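You operate a simulated robot arm through the tools that you are given. There is no shell and no other tool.

Carry out the task below with a simulated robot arm. There is one attempt and no reset: what you move stays moved.

## Task
Switch the tester on and zero it on the blank vial.
Fine: blank in, hood shut, turn ZERO till the display reads 0; leave the blank under the hood. Set down upright: blank vial.
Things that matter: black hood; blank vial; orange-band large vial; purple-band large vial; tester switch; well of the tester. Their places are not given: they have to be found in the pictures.

Only the result counts: the job must be done as asked and must still hold three seconds after the hand-in. Knocking over, shifting, dropping, spilling or breaking anything else fails it.

## Robot
A 7-joint arm with a two-finger parallel gripper, fixed in place. Base frame: the origin is at the foot of the arm, x ahead of it, y to its left, z up. Units: mm, rad, N and s.
With the tool pointing down near the work surface it reaches from about 300 to 700 mm from the base axis. Its first joint turns from -1.152 to 1.152 rad. Payload 1.57 kg.
The TCP is the grasp point between the finger pads, 30 mm short of the fingertips. In the tool frame z runs along the fingers and y along their closing line. Largest opening 110 mm; finger width 24, thickness 12; the body of the gripper, 48 by 112 mm, starts 78 mm behind the TCP.
Orientation is told as [roll, pitch, yaw] about the base's x, y, z axes, in that order, counted from this pose: with the fingers straight down and closing along the base's y, the tool's x points along the base's -x, its y along +y and its z along -z.

## Interface
- The arm moves only by the tool arm_command. Its argument "series" is a list of rows, each an object (a shift or turn left out is 0, a gripper value left out holds the last) with "translation": the shift along the base's x, y, z in units of 25 mm (1.0 is 25 mm), a list of three; "delta_rot": the turn, a rotation vector about the base's x, y, z in units of 6 degrees (1.0 is 6 degrees), a list of three; "grip": the gripper command, from -1 (fully open) to 1 (shut), values between in proportion. In form: [{"translation": [dx, dy, dz], "delta_rot": [rx, ry, rz], "grip": grip}, ...]. A call has 1 to 20 rows; each row shifts and turns the commanded pose from where the row before left it. A call with a number of a shift or a turn outside -1 to 1 is refused whole. A row lasts 0.2 s, in which the tool goes at most 50 mm and 0.15 rad; a call with a longer step from one row to the next is refused whole, and so is a gripper value outside its range. A pose out of reach is approached as far as the arm can. The call stops where the force on the tool passes 90 N (or 10 N more than at its start, if that is more) or the arm is blocked; 0.2 s more then pass. The fingers move at their own pace (about 108 mm/s each) and stop on an object; they squeeze with about 34 N. The grip force told is the motor's: it shows also when the fingers shut on nothing. Time passes only in rows, and 0.2 s behind the last, so rows that do not move let the fingers close. The reply holds the time, the measured pose of the TCP, the force on the tool along the base axes, the opening and the grip force, in the units named above and with some noise, with the torque about the TCP (base axes, N m) and any sound that the robot's microphone picked up, and new pictures: "pictures" is both (left out), scene, wrist or none.
- Cameras (640 x 400 px; columns grow to the right, rows downward): "scene" is fixed at [157.6, -387.8, 1402.8]; the picture's right is [0.83, -0.55, 0.00], its down [-0.31, -0.47, -0.82] and it looks along [0.45, 0.69, -0.57] (base axes); focal length 318 px, centre (320, 200). "wrist" rides on the gripper at [70, 16, -141] in the tool frame; the picture's right is [-0.23, 0.97, 0.00], its down [-0.86, -0.20, -0.48] and it looks along [-0.47, -0.11, 0.88] (tool axes); focal length 222 px, centre (320, 200).
- locate(camera, pixels): for up to 12 pixels [column, row] of the newest picture of that camera ("zoom" is the newest enlarged one), the place [x, y, z] in the base frame of the surface seen there, good to about 2 mm. It takes no simulated time.
- inspect(camera, box): a new picture of the part [left, top, right, bottom] of that camera's present view, enlarged. It takes no simulated time.
- hand_in(): hands the job in; it is judged then, once.

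Leave the gripper open and the arm clear of the work at the hand-in unless told otherwise.

The tools are called after "Call:" as a command line: name --argument value ..., lists and objects as JSON in quotes. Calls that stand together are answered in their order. arm_command: Moves the arm, as the interface text tells. Its arguments: {"type":"object","properties":{"series":{"type":"array","items":{"type":"object","properties":{"translation":{"type":"array","items":{"type":"number"}},"delta_rot":{"type":"array","items":{"type":"number"}},"grip":{"type":"number"}}}},"pictures":{"type":"string","enum":["both","scene","wrist","none"]}},"required":["series"]} The other tools are called the same way: locate (camera, pixels) gives the place of the surface under pixels of a picture; inspect (camera, box) takes an enlarged picture of a part of a camera's view; hand_in () hands the job in.

At the start:

```text
clock: 0.0
tcp_pos: [292.8, 164.1, 1206.7]
tcp_rot: [0.001, 0.0, 0.0]
ft_force: [0.1, 0.5, -0.5]
ft_torque: [0.0, 0.0, 0.0]
width: 110.0
grip_force: 0.0
```

scene: 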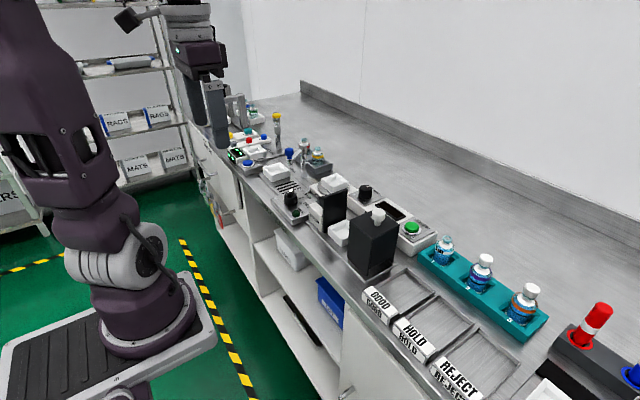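
wrist: 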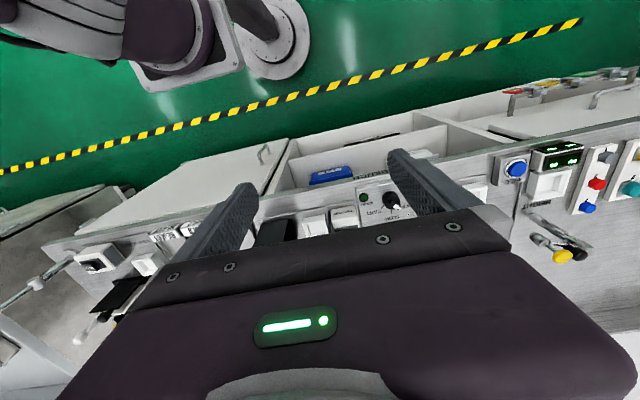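

I see a long bench with many instruments. I'll enlarge parts of the scene view first to find the tester, hood and vials.

Call:
inspect --camera "scene" --box '[220, 100, 420, 225]'

Call:
inspect --camera "scene" --box '[260, 170, 460, 295]'

Call:
inspect --camera "scene" --box '[380, 210, 640, 372]'

```text
3.20 times, centred on (320, 162) of scene
```

zoom: 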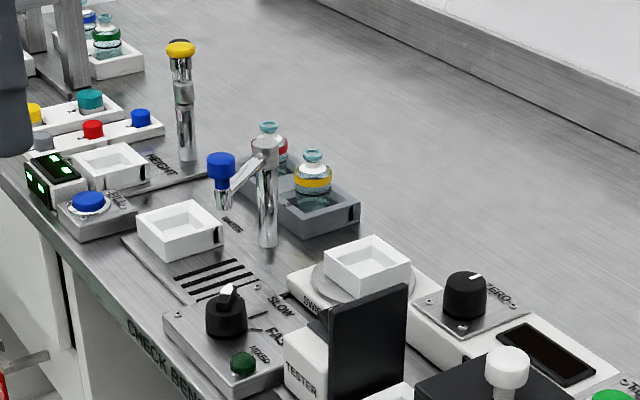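

```text
3.20 times, centred on (360, 232) of scene
```

zoom: 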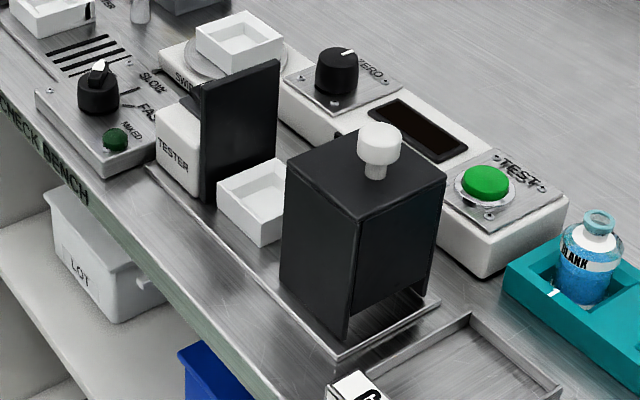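

```text
2.46 times, centred on (510, 291) of scene
```

zoom: 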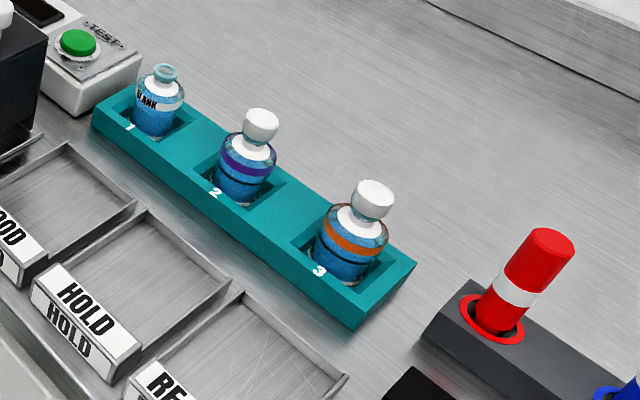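

The tester seems to be the white long box (ZERO knob, display, TEST button), with the black hood (white knob on top) on rails. I'll enlarge further and measure points.

Call:
inspect --camera "scene" --box '[300, 170, 400, 232]'

Call:
inspect --camera "scene" --box '[320, 200, 420, 290]'

Call:
locate --camera "scene" --pixels '[[378, 215], [371, 228], [398, 234], [350, 220], [345, 234], [330, 195], [366, 190], [391, 210], [411, 228], [444, 238], [484, 258], [530, 288]]'

```text
6.40 times, centred on (350, 201) of scene
```

zoom: 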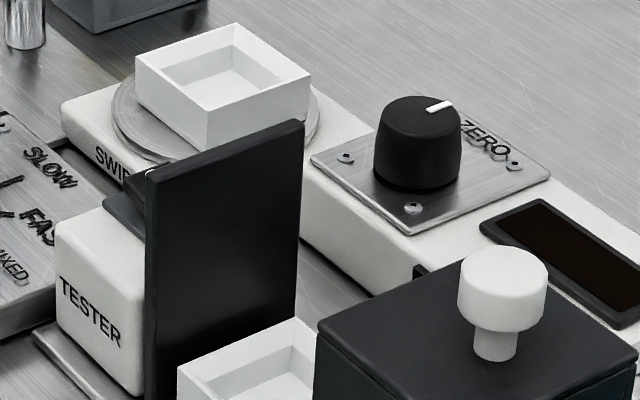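

```text
4.44 times, centred on (370, 245) of scene
```

zoom: 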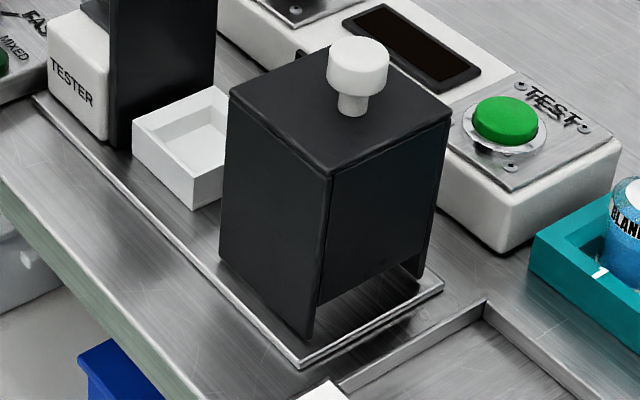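

```text
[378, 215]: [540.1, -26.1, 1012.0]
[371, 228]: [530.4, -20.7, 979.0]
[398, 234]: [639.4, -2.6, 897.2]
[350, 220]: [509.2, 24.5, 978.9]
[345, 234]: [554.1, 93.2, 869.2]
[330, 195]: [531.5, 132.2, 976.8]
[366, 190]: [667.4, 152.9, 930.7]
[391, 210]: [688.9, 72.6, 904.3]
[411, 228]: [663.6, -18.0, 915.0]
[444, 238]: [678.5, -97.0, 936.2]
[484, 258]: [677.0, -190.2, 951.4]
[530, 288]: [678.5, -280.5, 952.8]
```

The hood is around (530, -20) with its top at z≈979 and white knob top ≈1012; it seems to slide along y toward the black plate at y≈110, over a well at y≈75. The switch is not visible yet. I'll move the arm at its current height to view from above with the wrist camera.

Call:
arm_command --series '[{"translation": [0.9, -0.5, 0]}, {"translation": [0.9, -0.5, 0]}, {"translation": [0.9, -0.5, 0]}, {"translation": [0.9, -0.5, 0]}, {"translation": [0.7, -0.5, 0]}, {}]' --pictures "both"

```text
clock: 1.4
tcp_pos: [399.0, 103.0, 1206.4]
tcp_rot: [-0.001, 0.0, 0.0]
ft_force: [0.4, 0.9, 0.3]
ft_torque: [0.01, 0.0, -0.01]
width: 110.1
grip_force: 0.1
```

scene: 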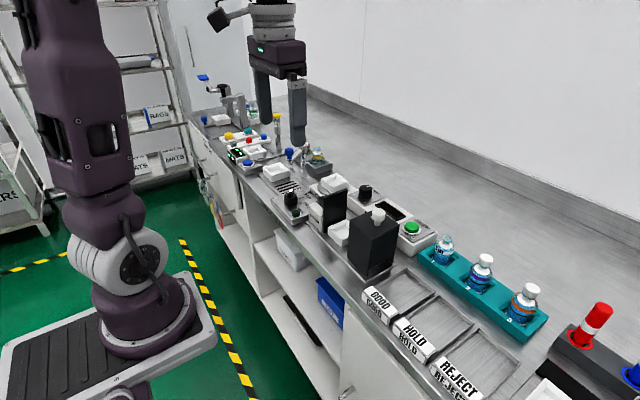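
wrist: 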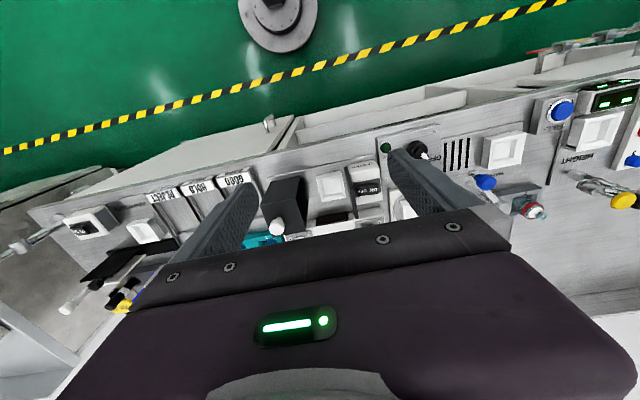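

I see something marked "NO/OFF" (upside down ON) at wrist pixel (367,185), on the TESTER housing. Enlarging.

Call:
inspect --camera "wrist" --box '[240, 130, 440, 255]'

Call:
locate --camera "wrist" --pixels '[[367, 174], [367, 187], [330, 186], [290, 205], [277, 228], [387, 205], [345, 219]]'

```text
3.20 times, centred on (340, 192) of wrist
```

zoom: 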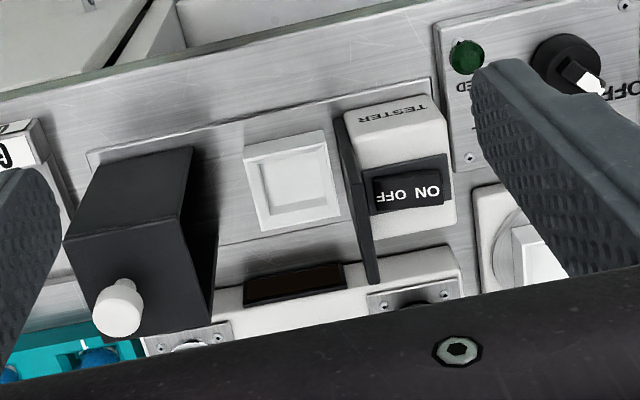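

```text
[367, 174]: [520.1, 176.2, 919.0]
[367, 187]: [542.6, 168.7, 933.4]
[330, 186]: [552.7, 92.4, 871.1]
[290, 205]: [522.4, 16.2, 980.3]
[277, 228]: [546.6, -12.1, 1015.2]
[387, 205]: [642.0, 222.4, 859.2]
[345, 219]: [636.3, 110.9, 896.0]
```

The switch is a rocker on top of the TESTER housing (≈(543,169,933)), with ON at the +y end, OFF at the plate side. I'll move a little forward to see the ZERO knob, display, and well.

Call:
arm_command --series '[{"translation": [0.8, -0.2, -0.5]}, {"translation": [0.8, -0.2, -0.5]}, {"translation": [0.8, -0.2, -0.5]}, {}]' --pictures "wrist"

```text
clock: 2.4
tcp_pos: [460.2, 87.9, 1168.7]
tcp_rot: [0.001, 0.001, -0.001]
ft_force: [0.6, -0.5, -0.5]
ft_torque: [0.02, 0.04, 0.0]
width: 110.2
grip_force: 0.0
```

wrist: 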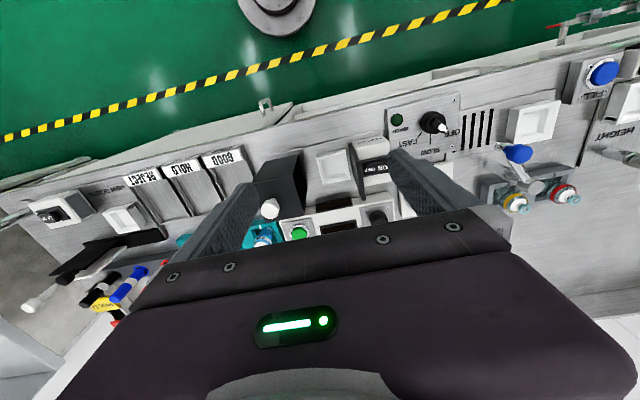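

Call:
inspect --camera "wrist" --box '[240, 130, 440, 255]'

Call:
locate --camera "wrist" --pixels '[[375, 216], [337, 225], [300, 233], [270, 207], [376, 168], [364, 169], [388, 167], [333, 168], [320, 170], [350, 164]]'

```text
3.20 times, centred on (340, 192) of wrist
```

zoom: 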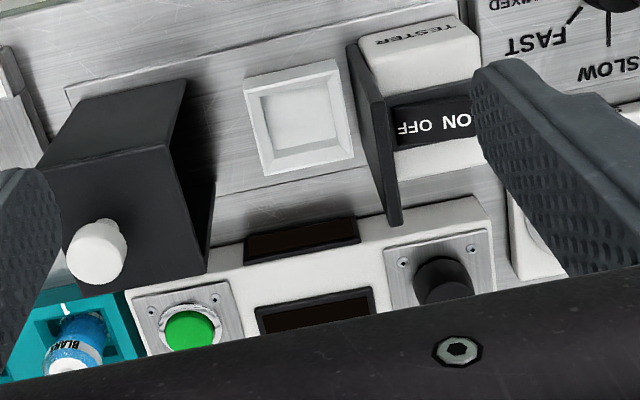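

```text
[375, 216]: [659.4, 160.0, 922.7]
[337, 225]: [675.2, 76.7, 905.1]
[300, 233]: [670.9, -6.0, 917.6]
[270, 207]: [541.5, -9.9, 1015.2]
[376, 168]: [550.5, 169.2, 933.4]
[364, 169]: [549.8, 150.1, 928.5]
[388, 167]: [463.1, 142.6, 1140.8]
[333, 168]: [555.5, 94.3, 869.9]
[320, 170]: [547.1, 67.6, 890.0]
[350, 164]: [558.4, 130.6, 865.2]
```

Now measuring the hood corners, knob, well rim, plate and rocker in this enlarged picture.

Call:
locate --camera "zoom" --pixels '[[95, 120], [180, 90], [165, 150], [190, 255], [50, 180], [85, 275], [125, 250], [75, 250], [100, 222], [250, 92], [336, 65], [350, 155]]'

Call:
locate --camera "zoom" --pixels '[[266, 172], [275, 105], [325, 100], [280, 145], [330, 140], [356, 60], [392, 220], [400, 125], [425, 122], [460, 118], [385, 205], [430, 50]]'

Call:
inspect --camera "wrist" --box '[340, 140, 420, 190]'

```text
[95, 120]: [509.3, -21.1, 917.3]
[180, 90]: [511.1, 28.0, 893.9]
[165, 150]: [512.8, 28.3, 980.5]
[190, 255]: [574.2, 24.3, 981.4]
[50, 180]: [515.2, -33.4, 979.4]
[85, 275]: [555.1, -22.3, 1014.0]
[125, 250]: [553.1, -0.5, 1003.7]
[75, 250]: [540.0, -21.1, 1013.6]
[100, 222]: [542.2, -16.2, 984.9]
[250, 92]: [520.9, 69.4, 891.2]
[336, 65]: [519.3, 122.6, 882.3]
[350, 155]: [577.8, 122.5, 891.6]
```

```text
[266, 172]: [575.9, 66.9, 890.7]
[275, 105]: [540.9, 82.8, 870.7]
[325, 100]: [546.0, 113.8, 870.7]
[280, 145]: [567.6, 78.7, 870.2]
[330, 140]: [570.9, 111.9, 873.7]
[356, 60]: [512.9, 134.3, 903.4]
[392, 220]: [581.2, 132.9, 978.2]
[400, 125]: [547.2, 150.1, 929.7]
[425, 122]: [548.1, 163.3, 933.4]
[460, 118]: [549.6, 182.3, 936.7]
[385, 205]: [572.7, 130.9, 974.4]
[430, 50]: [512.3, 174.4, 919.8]
```

```text
8.00 times, centred on (380, 165) of wrist
```

zoom: 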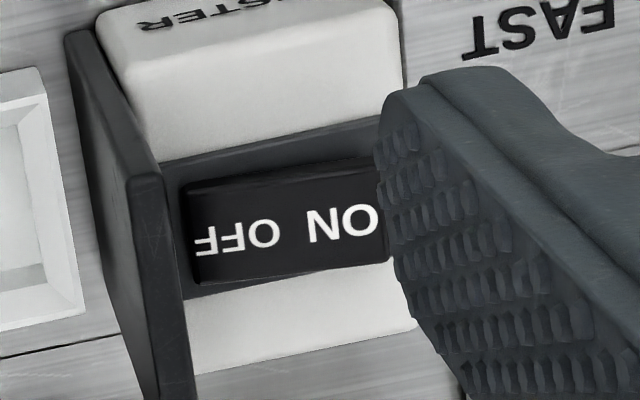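

The rocker surface rises from z≈930 at y=150 (OFF end down) to z≈937 at y=182 (ON end up), so it is OFF; I need to press the ON end at about (548,182). I'll shut the fingers and move above it, staying high (fingertips ≈ 990).

Call:
arm_command --series '[{"translation": [0.9, 0.95, 0], "grip": 1}, {"translation": [0.9, 0.95, 0]}, {"translation": [0.9, 0.95, -0.6]}, {"translation": [0.82, 0.9, -0.9]}, {"translation": [0, 0, -1]}, {"translation": [0, 0, -1]}, {"translation": [0, 0, -1]}, {"translation": [0, 0, -0.9]}, {}]' --pictures "both"

```text
clock: 4.4
tcp_pos: [548.1, 181.7, 1034.9]
tcp_rot: [0.0, 0.0, 0.0]
ft_force: [0.7, 0.0, -0.3]
ft_torque: [0.0, -0.02, 0.01]
width: 0.0
grip_force: 21.3
```

scene: 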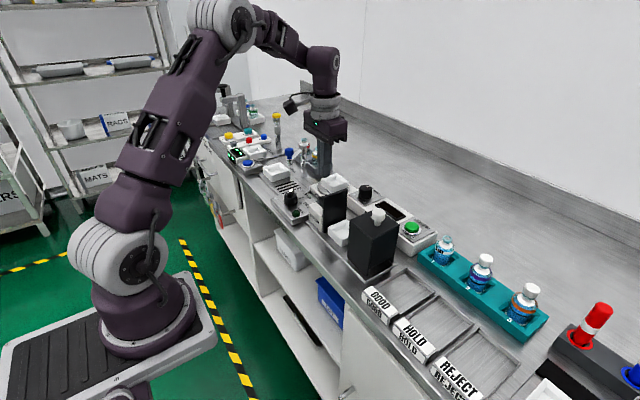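
wrist: 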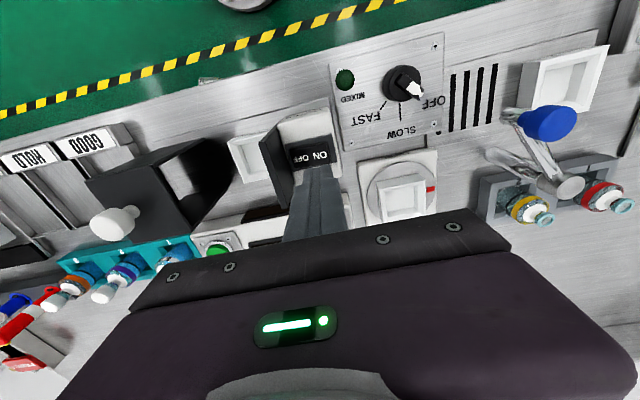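

Call:
inspect --camera "wrist" --box '[240, 90, 400, 190]'

```text
4.00 times, centred on (320, 140) of wrist
```

zoom: 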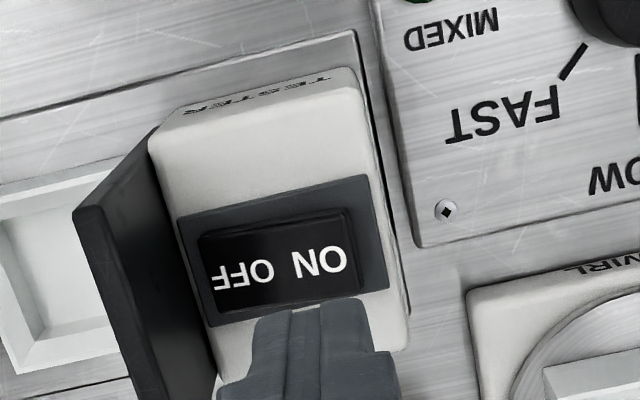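

Call:
locate --camera "zoom" --pixels '[[205, 245], [345, 215], [350, 245], [355, 285], [335, 260], [300, 265], [215, 280], [375, 250], [340, 190], [190, 225], [370, 190], [382, 278]]'

```text
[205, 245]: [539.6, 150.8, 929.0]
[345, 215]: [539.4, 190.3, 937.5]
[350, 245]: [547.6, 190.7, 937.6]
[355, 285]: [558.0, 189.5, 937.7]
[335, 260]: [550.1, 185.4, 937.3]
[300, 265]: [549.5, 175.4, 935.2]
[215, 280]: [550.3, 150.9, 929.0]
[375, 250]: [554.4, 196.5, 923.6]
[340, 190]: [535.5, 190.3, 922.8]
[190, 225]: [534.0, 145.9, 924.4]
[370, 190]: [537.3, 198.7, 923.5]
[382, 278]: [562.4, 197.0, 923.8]
```

The rocker spans x 539–558, y 150–191, pivot about y=170; frame at z=923. I'll go to y≈190 and descend, ending with small steps to tip z≈931.

Call:
arm_command --series '[{"translation": [0.04, 0.33, -0.9]}, {"translation": [0, 0, -0.9]}, {"translation": [0, 0, -0.8]}, {"translation": [0, 0, -0.1]}, {"translation": [0, 0, -0.1]}, {"translation": [0, 0, -0.1]}, {}]' --pictures "both"

```text
clock: 6.0
tcp_pos: [549.5, 189.1, 962.6]
tcp_rot: [0.0, 0.0, 0.0]
ft_force: [-1.8, 3.5, 5.5]
ft_torque: [0.0, 0.06, -0.02]
width: 0.0
grip_force: 21.0
```

scene: 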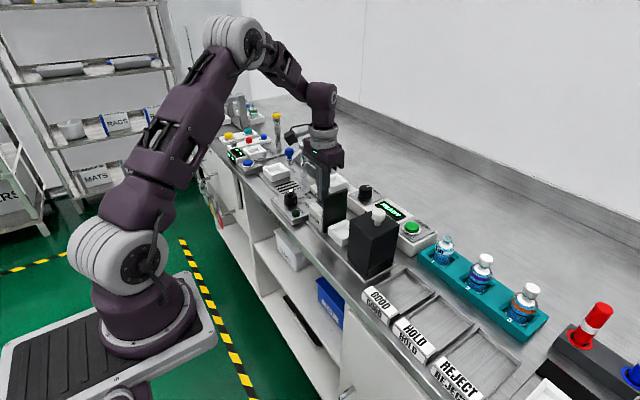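
wrist: 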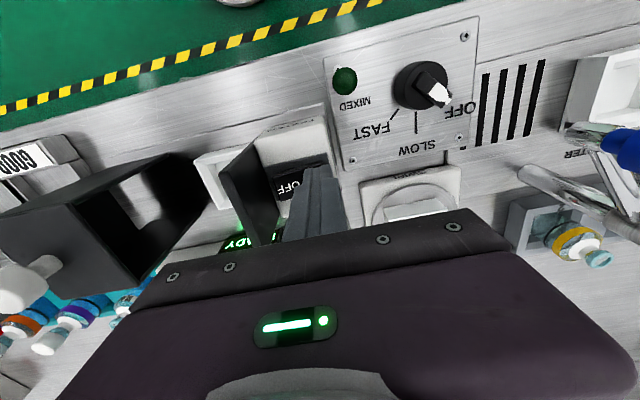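

The display lit up (something like "READY"). Let me read it enlarged and check the rocker.

Call:
inspect --camera "scene" --box '[360, 190, 430, 234]'

Call:
inspect --camera "wrist" --box '[180, 140, 340, 250]'

```text
9.09 times, centred on (395, 212) of scene
```

zoom: 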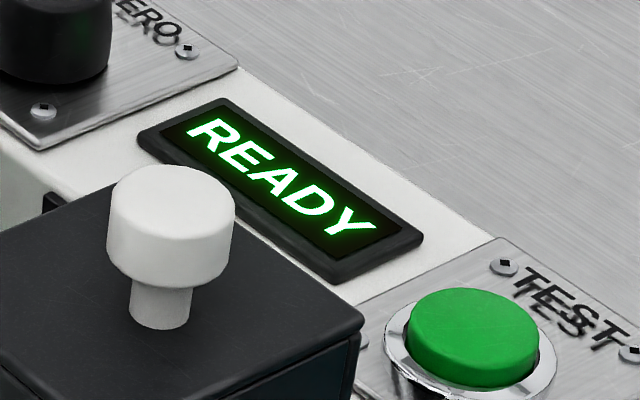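

```text
3.64 times, centred on (260, 195) of wrist
```

zoom: 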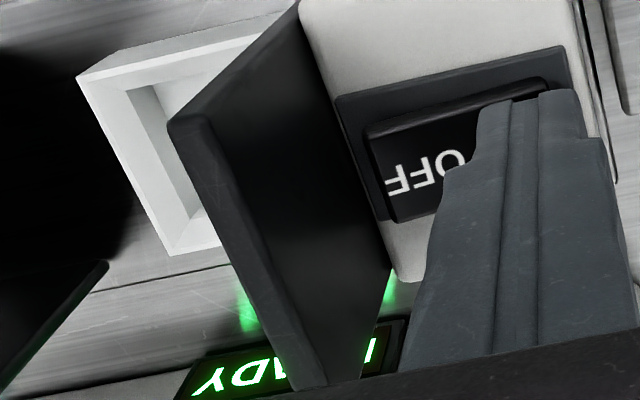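

The display reads READY, the switch is on. A touch more press for certainty, then lift straight up and move toward the vial rack, high above the hood knob.

Call:
arm_command --series '[{"translation": [0, 0, -0.08]}, {}, {"translation": [0, 0, 0.5]}, {"translation": [0, 0, 1]}, {"translation": [0, 0, 1]}, {"translation": [0, 0, 1]}, {"translation": [0, 0, 1]}, {"translation": [0, 0, 1]}, {"translation": [0, 0, 1]}, {}]' --pictures "both"

```text
clock: 8.2
tcp_pos: [549.8, 190.1, 1121.8]
tcp_rot: [-0.001, 0.001, 0.0]
ft_force: [-0.6, 0.3, 0.2]
ft_torque: [0.03, -0.03, 0.03]
width: 0.0
grip_force: 20.8
```

scene: 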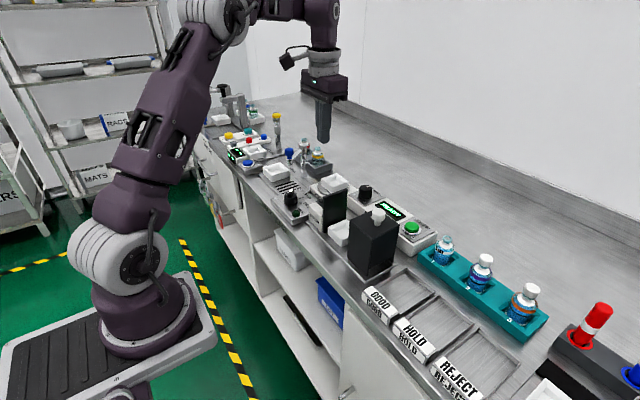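
wrist: 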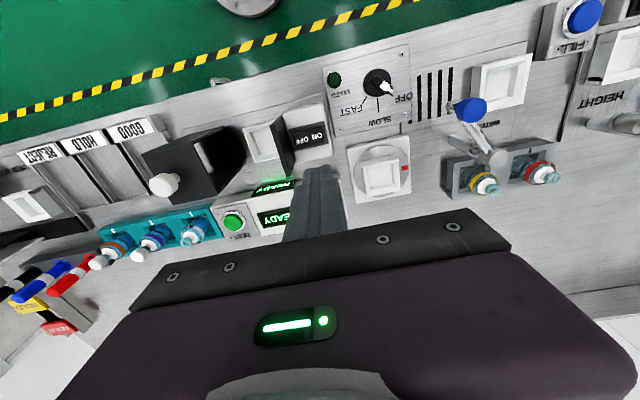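

The switch stays on. Now enlarge the vial rack to measure the blank vial.

Call:
inspect --camera "scene" --box '[410, 220, 490, 270]'

Call:
inspect --camera "wrist" --box '[80, 190, 280, 290]'

```text
8.00 times, centred on (450, 245) of scene
```

zoom: 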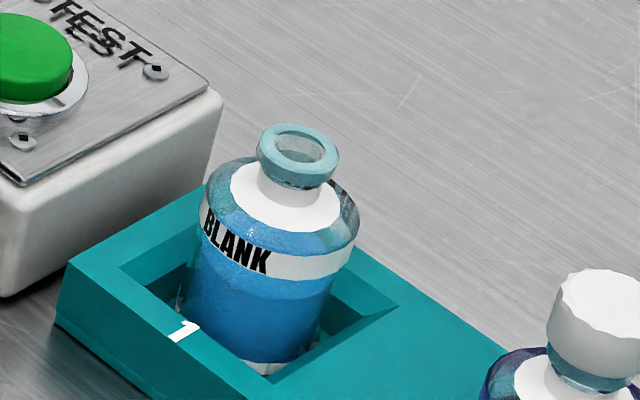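

```text
3.20 times, centred on (180, 240) of wrist
```

zoom: 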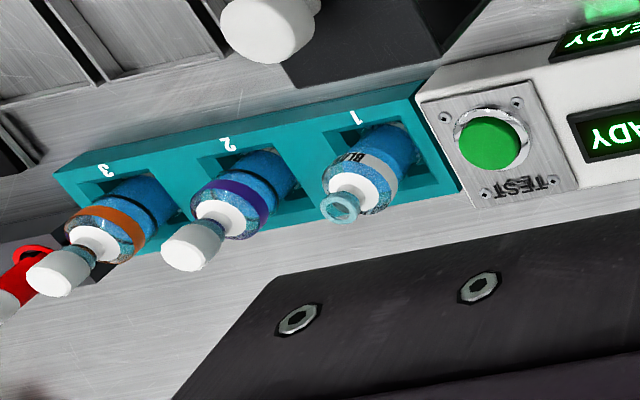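

The blank has an open neck (no stopper), so it must stay upright with gentle moves. Measuring its rim, shoulders and rack slot via scene pixels.

Call:
locate --camera "scene" --pixels '[[443.4, 238.2], [451.6, 239.2], [447.3, 242.4], [447.0, 236.2], [439, 245.5], [451, 248.5], [437, 250], [452, 254], [433.5, 255], [442.5, 251.5], [427, 252.5], [459, 258.5]]'

Call:
locate --camera "zoom" --pixels '[[330, 212], [352, 208], [340, 200], [340, 222], [395, 165], [385, 190], [375, 130], [350, 110], [330, 135], [440, 180], [240, 200], [270, 10]]'

```text
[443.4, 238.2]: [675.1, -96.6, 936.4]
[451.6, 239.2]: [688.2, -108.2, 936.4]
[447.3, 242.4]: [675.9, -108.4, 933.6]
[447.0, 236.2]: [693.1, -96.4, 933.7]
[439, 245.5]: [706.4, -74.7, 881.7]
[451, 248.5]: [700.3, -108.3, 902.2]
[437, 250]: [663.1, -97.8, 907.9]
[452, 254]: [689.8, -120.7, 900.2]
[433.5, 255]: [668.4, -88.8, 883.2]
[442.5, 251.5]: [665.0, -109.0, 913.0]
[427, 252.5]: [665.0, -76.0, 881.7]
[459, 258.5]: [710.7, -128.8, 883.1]
```

```text
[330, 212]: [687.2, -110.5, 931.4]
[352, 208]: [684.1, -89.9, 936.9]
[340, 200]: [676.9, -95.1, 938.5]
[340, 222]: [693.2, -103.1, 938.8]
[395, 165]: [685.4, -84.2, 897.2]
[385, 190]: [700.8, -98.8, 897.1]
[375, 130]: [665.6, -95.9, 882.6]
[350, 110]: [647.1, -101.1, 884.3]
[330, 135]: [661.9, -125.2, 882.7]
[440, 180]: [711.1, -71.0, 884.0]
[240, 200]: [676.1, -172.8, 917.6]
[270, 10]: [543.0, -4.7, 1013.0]
```

The blank's axis is at about (683,-101), body radius ≈20, rim top z≈937, rack top z≈883. I'll move high over to (625,-101), opening the fingers to about 64 mm, for a closer look.

Call:
arm_command --series '[{"translation": [0, -1, 0], "grip": -0.16}, {"translation": [0.2, -1, 0]}, {"translation": [0.2, -1, 0]}, {"translation": [0.2, -1, 0]}, {"translation": [0.3, -1, 0]}, {"translation": [0.3, -1, 0]}, {"translation": [0.3, -1, 0]}, {"translation": [0.3, -1, 0]}, {"translation": [0.3, -1, 0]}, {"translation": [0.3, -1, 0]}, {"translation": [0.3, -1, 0]}, {"translation": [0.3, -0.65, 0]}, {}]' --pictures "both"

```text
clock: 11.0
tcp_pos: [625.5, -102.1, 1123.9]
tcp_rot: [0.0, 0.001, -0.001]
ft_force: [0.0, -0.3, 0.2]
ft_torque: [0.02, 0.02, 0.05]
width: 63.7
grip_force: 0.1
```

scene: 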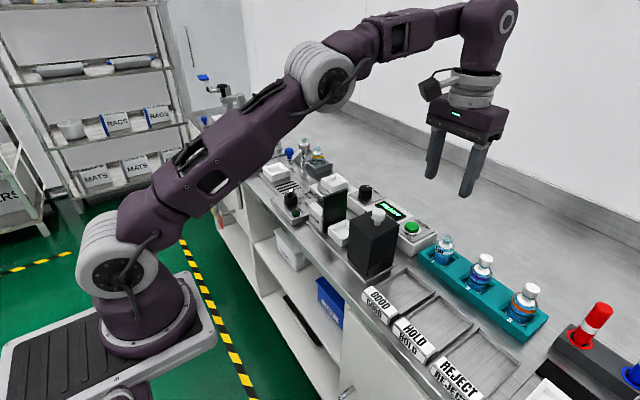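
wrist: 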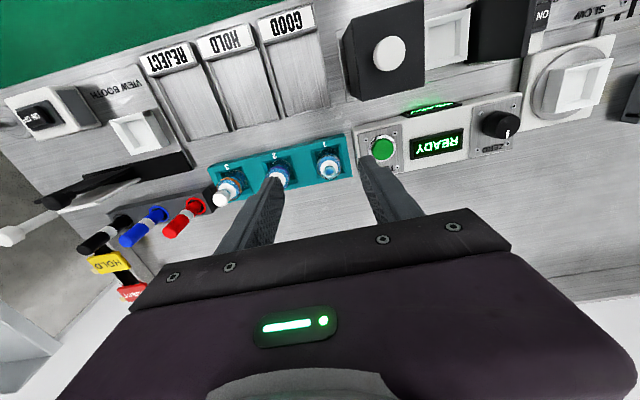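

Call:
inspect --camera "wrist" --box '[250, 110, 410, 210]'

Call:
locate --camera "scene" --pixels '[[443.1, 266.2], [441, 262], [445, 264.5], [437, 250], [440, 253.5], [446, 260], [449, 258]]'

```text
4.00 times, centred on (330, 160) of wrist
```

zoom: 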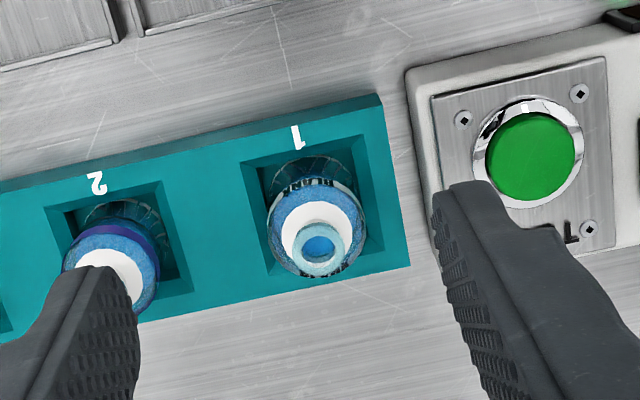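

```text
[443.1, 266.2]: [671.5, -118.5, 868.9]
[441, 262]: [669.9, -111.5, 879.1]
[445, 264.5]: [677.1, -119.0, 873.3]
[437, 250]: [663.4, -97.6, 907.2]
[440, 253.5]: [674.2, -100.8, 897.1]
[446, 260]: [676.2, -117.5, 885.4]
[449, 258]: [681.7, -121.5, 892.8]
```

Call:
locate --camera "zoom" --pixels '[[318, 222], [318, 272], [293, 247], [345, 245], [318, 191], [270, 235], [366, 232], [318, 277], [250, 165], [365, 140], [382, 255], [275, 265]]'

Call:
locate --camera "zoom" --pixels '[[420, 110], [432, 240], [385, 100], [408, 250], [272, 175], [262, 190], [355, 165], [365, 185], [318, 240], [110, 240], [535, 155], [340, 130]]'

```text
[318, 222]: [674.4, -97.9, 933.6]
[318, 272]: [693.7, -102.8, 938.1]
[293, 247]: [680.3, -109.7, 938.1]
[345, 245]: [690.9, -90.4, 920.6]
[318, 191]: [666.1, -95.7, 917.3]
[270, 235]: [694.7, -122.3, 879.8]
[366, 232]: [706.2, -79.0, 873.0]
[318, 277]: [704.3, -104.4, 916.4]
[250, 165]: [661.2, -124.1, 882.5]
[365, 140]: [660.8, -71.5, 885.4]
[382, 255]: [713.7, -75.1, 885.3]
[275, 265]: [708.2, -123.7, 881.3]
```

```text
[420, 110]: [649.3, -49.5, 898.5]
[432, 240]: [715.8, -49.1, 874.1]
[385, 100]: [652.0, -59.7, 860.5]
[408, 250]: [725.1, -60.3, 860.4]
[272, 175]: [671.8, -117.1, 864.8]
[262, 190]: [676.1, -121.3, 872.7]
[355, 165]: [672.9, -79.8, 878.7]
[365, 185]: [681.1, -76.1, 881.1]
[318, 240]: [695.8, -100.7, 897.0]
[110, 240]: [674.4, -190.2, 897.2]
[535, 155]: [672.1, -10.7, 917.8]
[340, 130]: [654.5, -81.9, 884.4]
```

The slot is about x 661–708, y −124…−76 with floor z≈865, so the blank's axis is ≈(684,−100), base ≈866. In the well, fingers closing along y would meet the black plate, so I'll turn the hand 90° (closing along x) now while high and free, narrowing the opening to 55 mm.

Call:
arm_command --series '[{"delta_rot": [0, 0, -1], "grip": 0.0}, {"delta_rot": [0, 0, -1]}, {"delta_rot": [0, 0, -1]}, {"delta_rot": [0, 0, -1]}, {"delta_rot": [0, 0, -1]}, {"delta_rot": [0, 0, -1]}, {"delta_rot": [0, 0, -1]}, {"delta_rot": [0, 0, -1]}, {"delta_rot": [0, 0, -1]}, {"delta_rot": [0, 0, -1]}, {"delta_rot": [0, 0, -1]}, {"delta_rot": [0, 0, -1]}, {"delta_rot": [0, 0, -1]}, {"delta_rot": [0, 0, -1]}, {"delta_rot": [0, 0, -1]}, {}]' --pictures "both"

```text
clock: 14.4
tcp_pos: [624.9, -102.5, 1123.2]
tcp_rot: [0.0, 0.001, -1.573]
ft_force: [0.1, 0.9, 0.3]
ft_torque: [-0.04, -0.01, -0.01]
width: 55.1
grip_force: 0.1
```

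scene: 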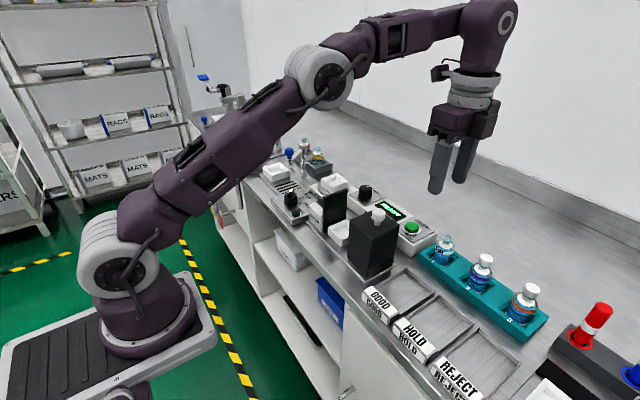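
wrist: 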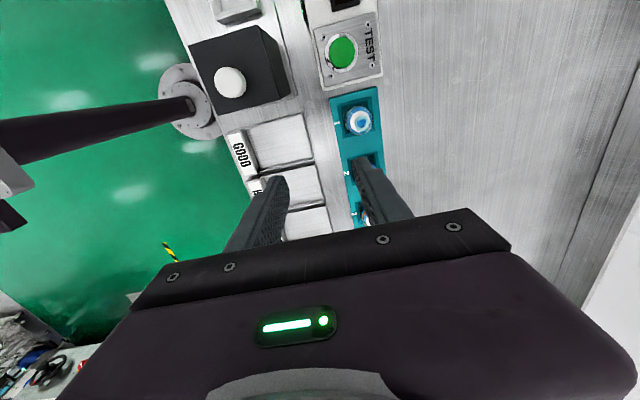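

The rotation went well. Now move over the vial axis (684,−100.5) and lower to TCP z≈1000 (tips 970, above all caps), then look.

Call:
arm_command --series '[{"translation": [0.8, 0.08, 0]}, {"translation": [0.8, 0, 0]}, {"translation": [0.76, 0, 0]}, {"translation": [0, 0, -0.9]}, {"translation": [0, 0, -0.9]}, {"translation": [0, 0, -0.9]}, {"translation": [0, 0, -0.9]}, {"translation": [0, 0, -0.9]}, {"translation": [0, 0, -0.4]}, {}]' --pictures "both"

```text
clock: 16.6
tcp_pos: [639.3, -93.5, 1001.4]
tcp_rot: [0.0, 0.001, -1.571]
ft_force: [-0.5, 0.3, -1.6]
ft_torque: [-0.02, -0.02, -0.04]
width: 54.9
grip_force: 0.1
out of reach, approached as far as the arm can: row 1, 2, 3
```

scene: 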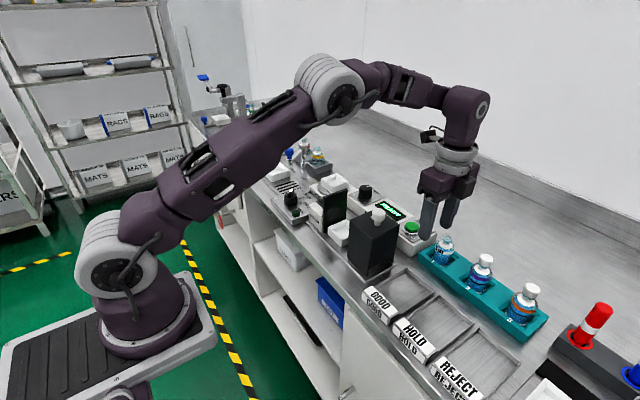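
wrist: 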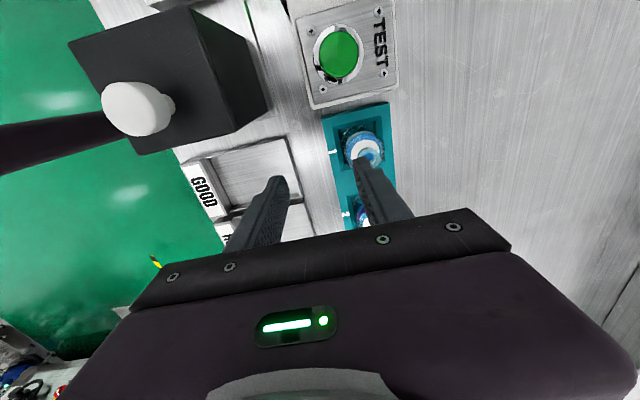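

Reach was limited at that height; now lower, I'm at (639,−93.5,1001), tips at 971, still above the rim (937). Try stepping to (684,−100.5) at this height.

Call:
arm_command --series '[{"translation": [0.6, -0.1, 0]}, {"translation": [0.6, -0.1, 0]}, {"translation": [0.59, -0.08, 0]}, {}]' --pictures "both"

```text
clock: 17.6
tcp_pos: [676.3, -100.3, 1002.0]
tcp_rot: [0.002, 0.001, -1.571]
ft_force: [-0.6, -0.4, 0.0]
ft_torque: [-0.01, -0.01, -0.02]
width: 55.1
grip_force: 0.1
out of reach, approached as far as the arm can: row 3
```

scene: 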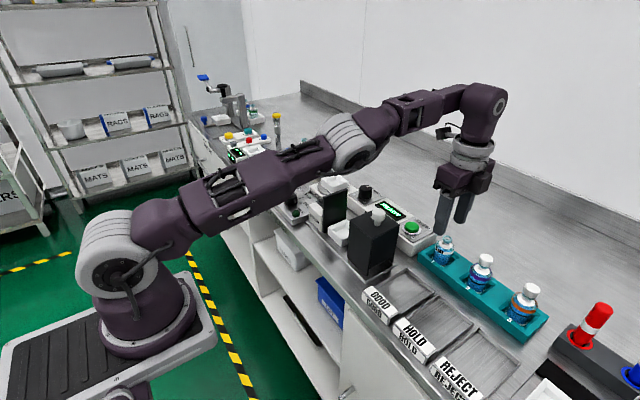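
wrist: 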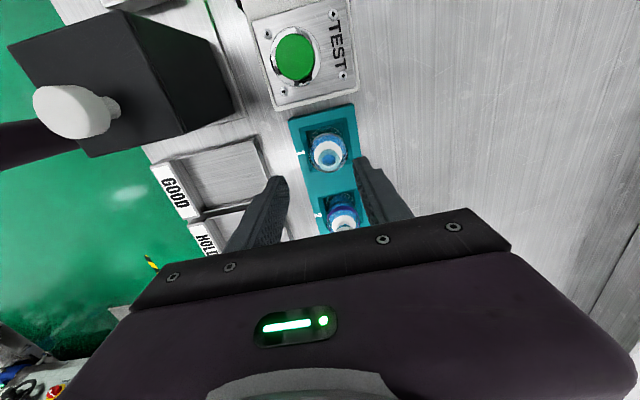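

Now at x=676 here; lower 20 mm and step to x≈684.

Call:
arm_command --series '[{"translation": [0, 0, -0.5]}, {"translation": [0, 0, -0.4]}, {"translation": [0.31, -0.01, 0]}, {}]' --pictures "wrist"

```text
clock: 18.6
tcp_pos: [678.5, -95.2, 977.1]
tcp_rot: [-0.014, -0.002, -1.548]
ft_force: [-0.5, 0.7, 0.1]
ft_torque: [0.0, 0.0, -0.02]
width: 55.0
grip_force: 0.0
out of reach, approached as far as the arm can: row 3
```

wrist: 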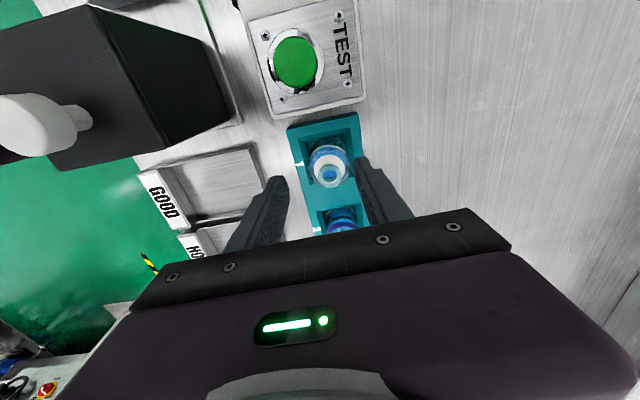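

Still just short at that height. Reach grows with lower z, so lower to z≈952 (tips ≈922, straddling the neck, opening 55) with y back to −100, correcting the small turn error.

Call:
arm_command --series '[{"translation": [0, -0.1, -0.5], "delta_rot": [0.02, -0.13, -0.22]}, {"translation": [0, -0.1, -0.5]}, {}]' --pictures "wrist"

```text
clock: 19.4
tcp_pos: [685.7, -106.1, 954.4]
tcp_rot: [0.013, 0.0, -1.594]
ft_force: [-0.9, 0.1, -0.9]
ft_torque: [-0.02, -0.02, -0.01]
width: 54.9
grip_force: 0.0
```

wrist: 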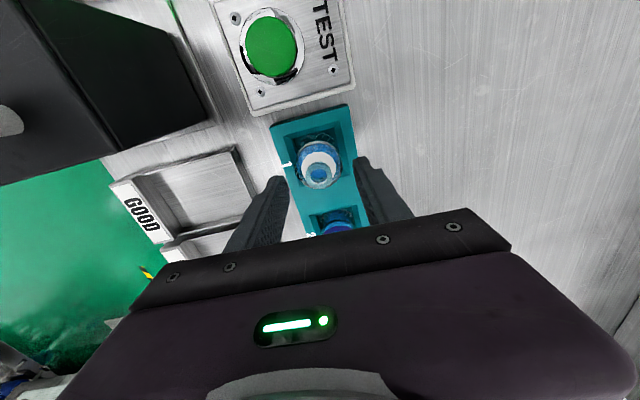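

The pose settled at (685.7,−106.1,954.4) with my corrections on top; undo them: shift to (684,−100.3) and straighten.

Call:
arm_command --series '[{"translation": [-0.07, 0.22, 0], "delta_rot": [0, 0.12, 0.22]}, {}, {}]' --pictures "both"

```text
clock: 20.2
tcp_pos: [682.6, -99.5, 954.4]
tcp_rot: [0.0, 0.002, -1.571]
ft_force: [-0.3, 0.9, 0.4]
ft_torque: [0.03, 0.02, 0.01]
width: 54.8
grip_force: 0.1
```

scene: 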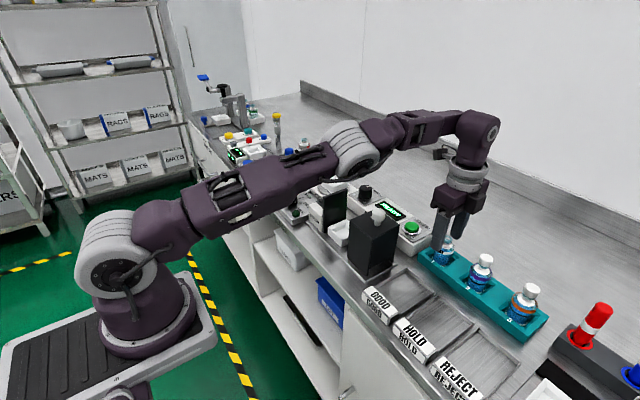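
wrist: 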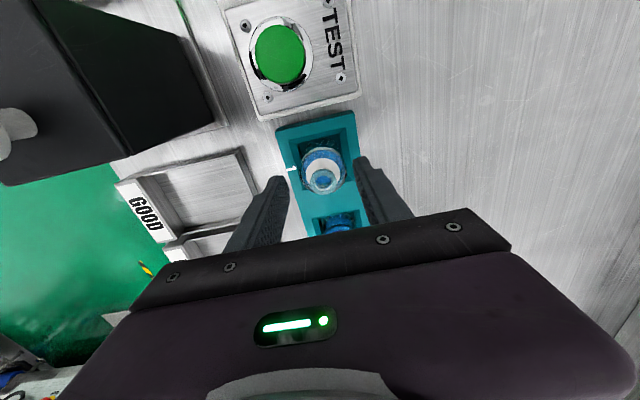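

Straight now, at (682.6,−99.5,954). Check the vial rim against the TCP from this close view.

Call:
inspect --camera "wrist" --box '[260, 110, 400, 210]'

```text
4.00 times, centred on (330, 160) of wrist
```

zoom: 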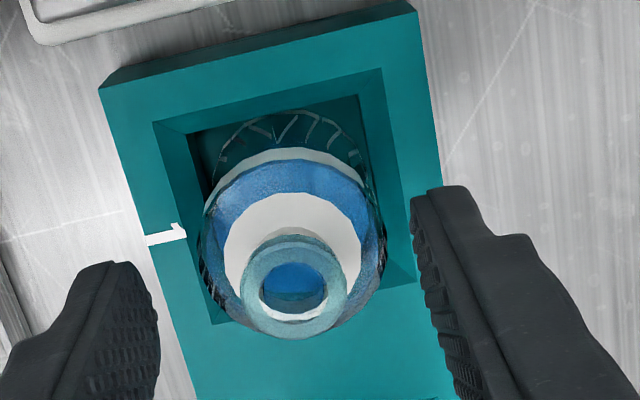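

Call:
locate --camera "zoom" --pixels '[[248, 290], [341, 284], [293, 330], [290, 245], [215, 205], [372, 190], [292, 152], [207, 250], [384, 240], [250, 325], [294, 312], [145, 330]]'

```text
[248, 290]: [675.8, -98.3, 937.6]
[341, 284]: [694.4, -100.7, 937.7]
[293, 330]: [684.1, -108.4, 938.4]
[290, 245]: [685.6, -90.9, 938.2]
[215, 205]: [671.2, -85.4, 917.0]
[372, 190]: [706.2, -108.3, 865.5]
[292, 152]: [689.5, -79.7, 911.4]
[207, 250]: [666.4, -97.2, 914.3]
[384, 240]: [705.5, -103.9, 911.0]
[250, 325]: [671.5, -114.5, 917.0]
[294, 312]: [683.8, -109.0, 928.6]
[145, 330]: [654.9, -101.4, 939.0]
```

The vial's axis is ≈(685,−99.8). Shift +2.4 mm in x and lower to TCP z≈922 (tips ≈892, above the rack top 884).

Call:
arm_command --series '[{"translation": [0.1, -0.01, -0.3]}, {"translation": [0, 0, -0.5]}, {"translation": [0, 0, -0.48]}, {}]' --pictures "both"

```text
clock: 21.2
tcp_pos: [685.3, -98.2, 921.1]
tcp_rot: [0.001, 0.001, -1.572]
ft_force: [-0.3, 0.2, -0.8]
ft_torque: [0.02, 0.0, 0.03]
width: 55.1
grip_force: 0.2
```

scene: 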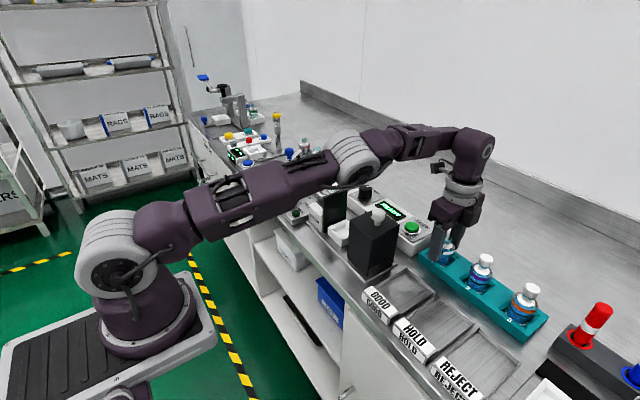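
wrist: 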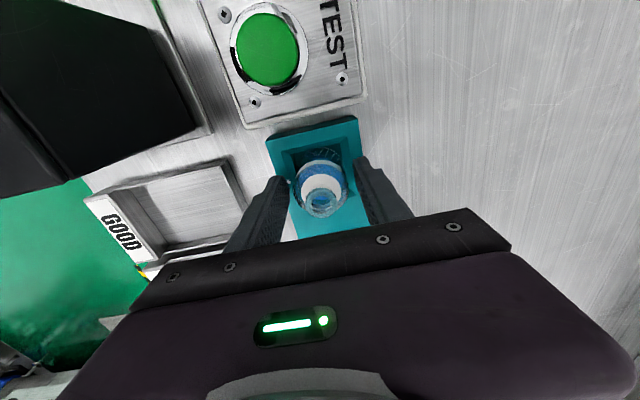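

Check arm/elbow clearance over the bench (elbow at scene pixel ~(352,160)) before gripping.

Call:
locate --camera "scene" --pixels '[[352, 160], [350, 178], [335, 180], [260, 195], [220, 212], [400, 150], [455, 180], [440, 195]]'

Call:
inspect --camera "wrist" --box '[250, 130, 410, 230]'

```text
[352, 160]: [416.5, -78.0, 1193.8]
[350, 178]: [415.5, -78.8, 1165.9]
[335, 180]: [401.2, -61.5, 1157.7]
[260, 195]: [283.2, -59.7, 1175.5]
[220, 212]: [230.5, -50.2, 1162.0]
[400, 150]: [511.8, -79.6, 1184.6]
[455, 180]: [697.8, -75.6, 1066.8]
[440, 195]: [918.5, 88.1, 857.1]
```

```text
4.00 times, centred on (330, 180) of wrist
```

zoom: 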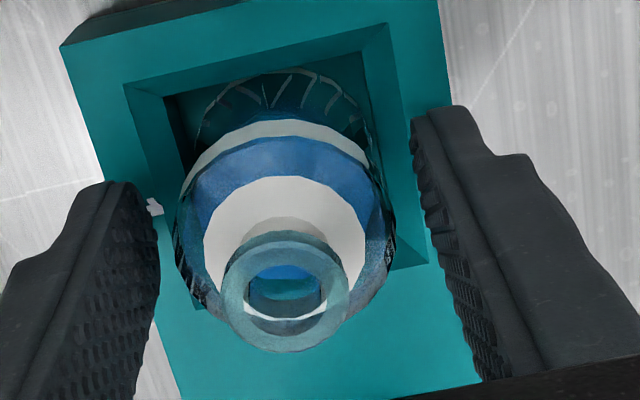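

The elbow is at z≈1160, clear. Fingers straddle the vial; centre y by −1.6 mm and close.

Call:
arm_command --series '[{"translation": [0, -0.06, 0]}, {"grip": 0.3}, {"grip": 0.6}, {"grip": 1}, {}, {}]' --pictures "wrist"

```text
clock: 22.6
tcp_pos: [684.1, -101.6, 920.9]
tcp_rot: [0.003, 0.001, -1.572]
ft_force: [-0.6, -0.6, 2.5]
ft_torque: [-0.01, 0.08, 0.01]
width: 38.2
grip_force: 34.7
```

wrist: 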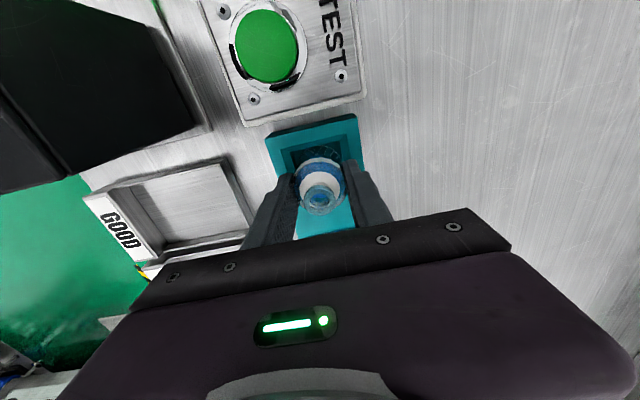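

Gripped (38.2 mm). Lift slowly straight up to z≈957.

Call:
arm_command --series '[{"translation": [0, 0, 0.1]}, {"translation": [0, 0, 0.2]}, {"translation": [0, 0, 0.3]}, {"translation": [0, 0, 0.3]}, {"translation": [0, 0, 0.3]}, {"translation": [0, 0, 0.2]}, {}]' --pictures "both"

```text
clock: 24.2
tcp_pos: [683.1, -100.8, 957.6]
tcp_rot: [0.003, 0.003, -1.571]
ft_force: [-0.1, 0.2, -1.1]
ft_torque: [0.0, 0.0, 0.01]
width: 37.9
grip_force: 34.0
```

scene: 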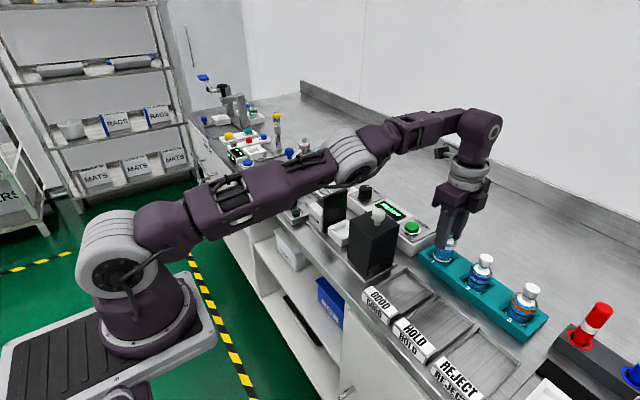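
wrist: 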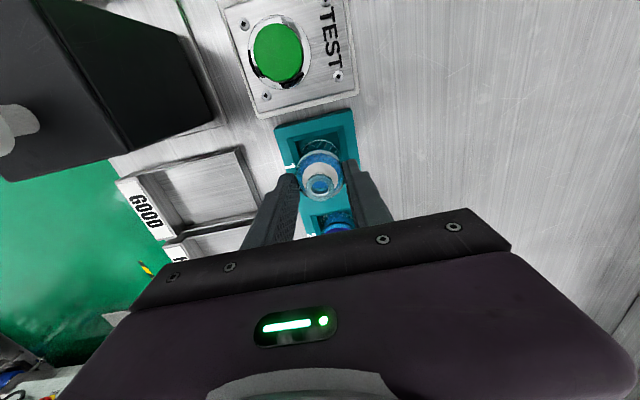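

Check the vial is held and upright.

Call:
inspect --camera "scene" --box '[400, 200, 500, 280]'

```text
5.00 times, centred on (450, 240) of scene
```

zoom: 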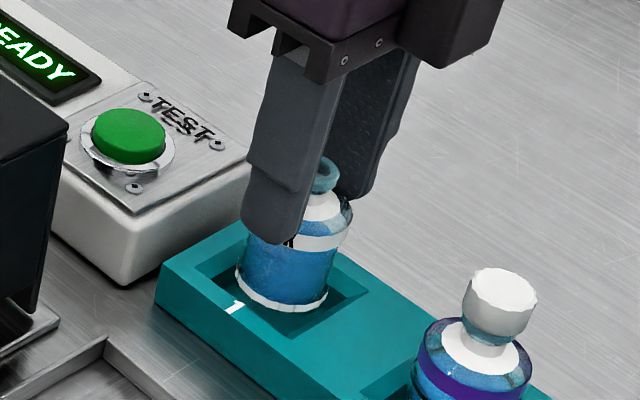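

Held and upright. Measure the vial's bottom edge to know its base height relative to the TCP, and the tips.

Call:
locate --camera "zoom" --pixels '[[280, 308], [245, 288], [315, 304], [285, 240], [262, 230], [323, 190], [320, 165]]'

```text
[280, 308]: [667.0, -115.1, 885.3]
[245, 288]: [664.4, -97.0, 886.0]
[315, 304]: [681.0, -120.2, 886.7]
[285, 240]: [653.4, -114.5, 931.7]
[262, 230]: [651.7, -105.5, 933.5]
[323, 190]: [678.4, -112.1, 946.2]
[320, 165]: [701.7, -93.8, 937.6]
```

The numbers suggest that the vial may have slid in the grip. Look closely with the wrist camera.

Call:
inspect --camera "wrist" --box '[250, 110, 410, 230]'

```text
3.33 times, centred on (330, 170) of wrist
```

zoom: 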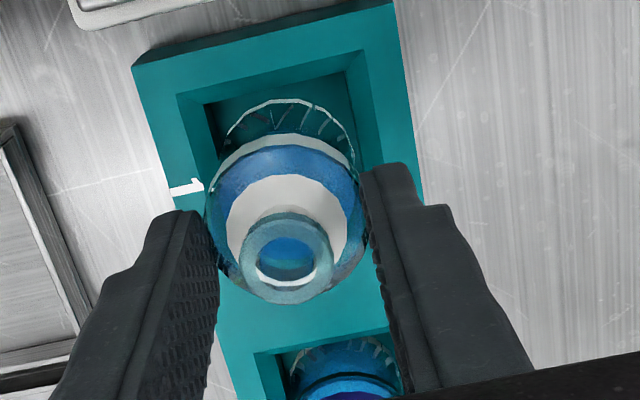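

Call:
locate --camera "zoom" --pixels '[[245, 258], [328, 255], [287, 295], [287, 218], [287, 102], [350, 150], [205, 200], [287, 145], [240, 215]]'

```text
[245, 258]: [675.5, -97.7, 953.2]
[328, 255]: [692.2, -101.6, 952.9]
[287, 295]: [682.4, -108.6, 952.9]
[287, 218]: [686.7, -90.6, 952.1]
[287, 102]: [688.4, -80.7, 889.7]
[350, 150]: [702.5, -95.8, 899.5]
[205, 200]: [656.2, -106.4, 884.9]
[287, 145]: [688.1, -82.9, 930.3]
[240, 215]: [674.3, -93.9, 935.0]
```

The rim is only at z≈953, i.e. the vial rose 15 mm while the hand rose 37 mm — it slid in the grip and the tips now hold only its top edge. I'll lower it gently back down onto the slot floor (about 14 mm) before regripping.

Call:
arm_command --series '[{"translation": [0, 0, -0.15]}, {"translation": [0, 0, -0.15]}, {"translation": [0, 0, -0.15]}, {}]' --pictures "wrist"

Call:
inspect --camera "wrist" --box '[250, 110, 410, 230]'

```text
clock: 25.2
tcp_pos: [684.4, -100.0, 946.3]
tcp_rot: [0.001, 0.001, -1.572]
ft_force: [-0.5, -0.2, -0.5]
ft_torque: [0.02, 0.01, -0.01]
width: 38.1
grip_force: 34.1
```

wrist: 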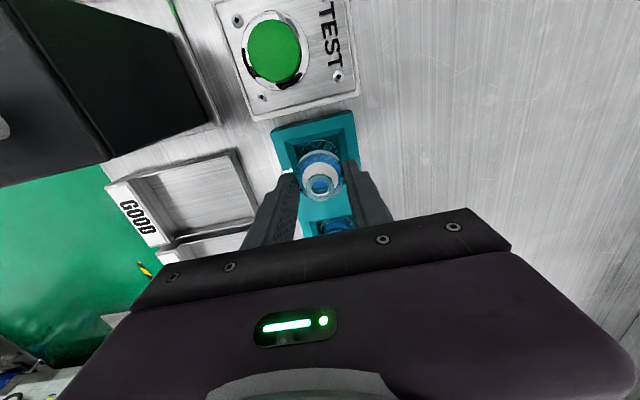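

```text
3.33 times, centred on (330, 170) of wrist
```

zoom: 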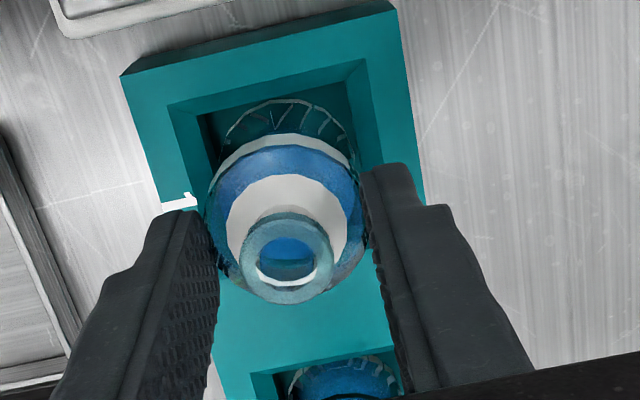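

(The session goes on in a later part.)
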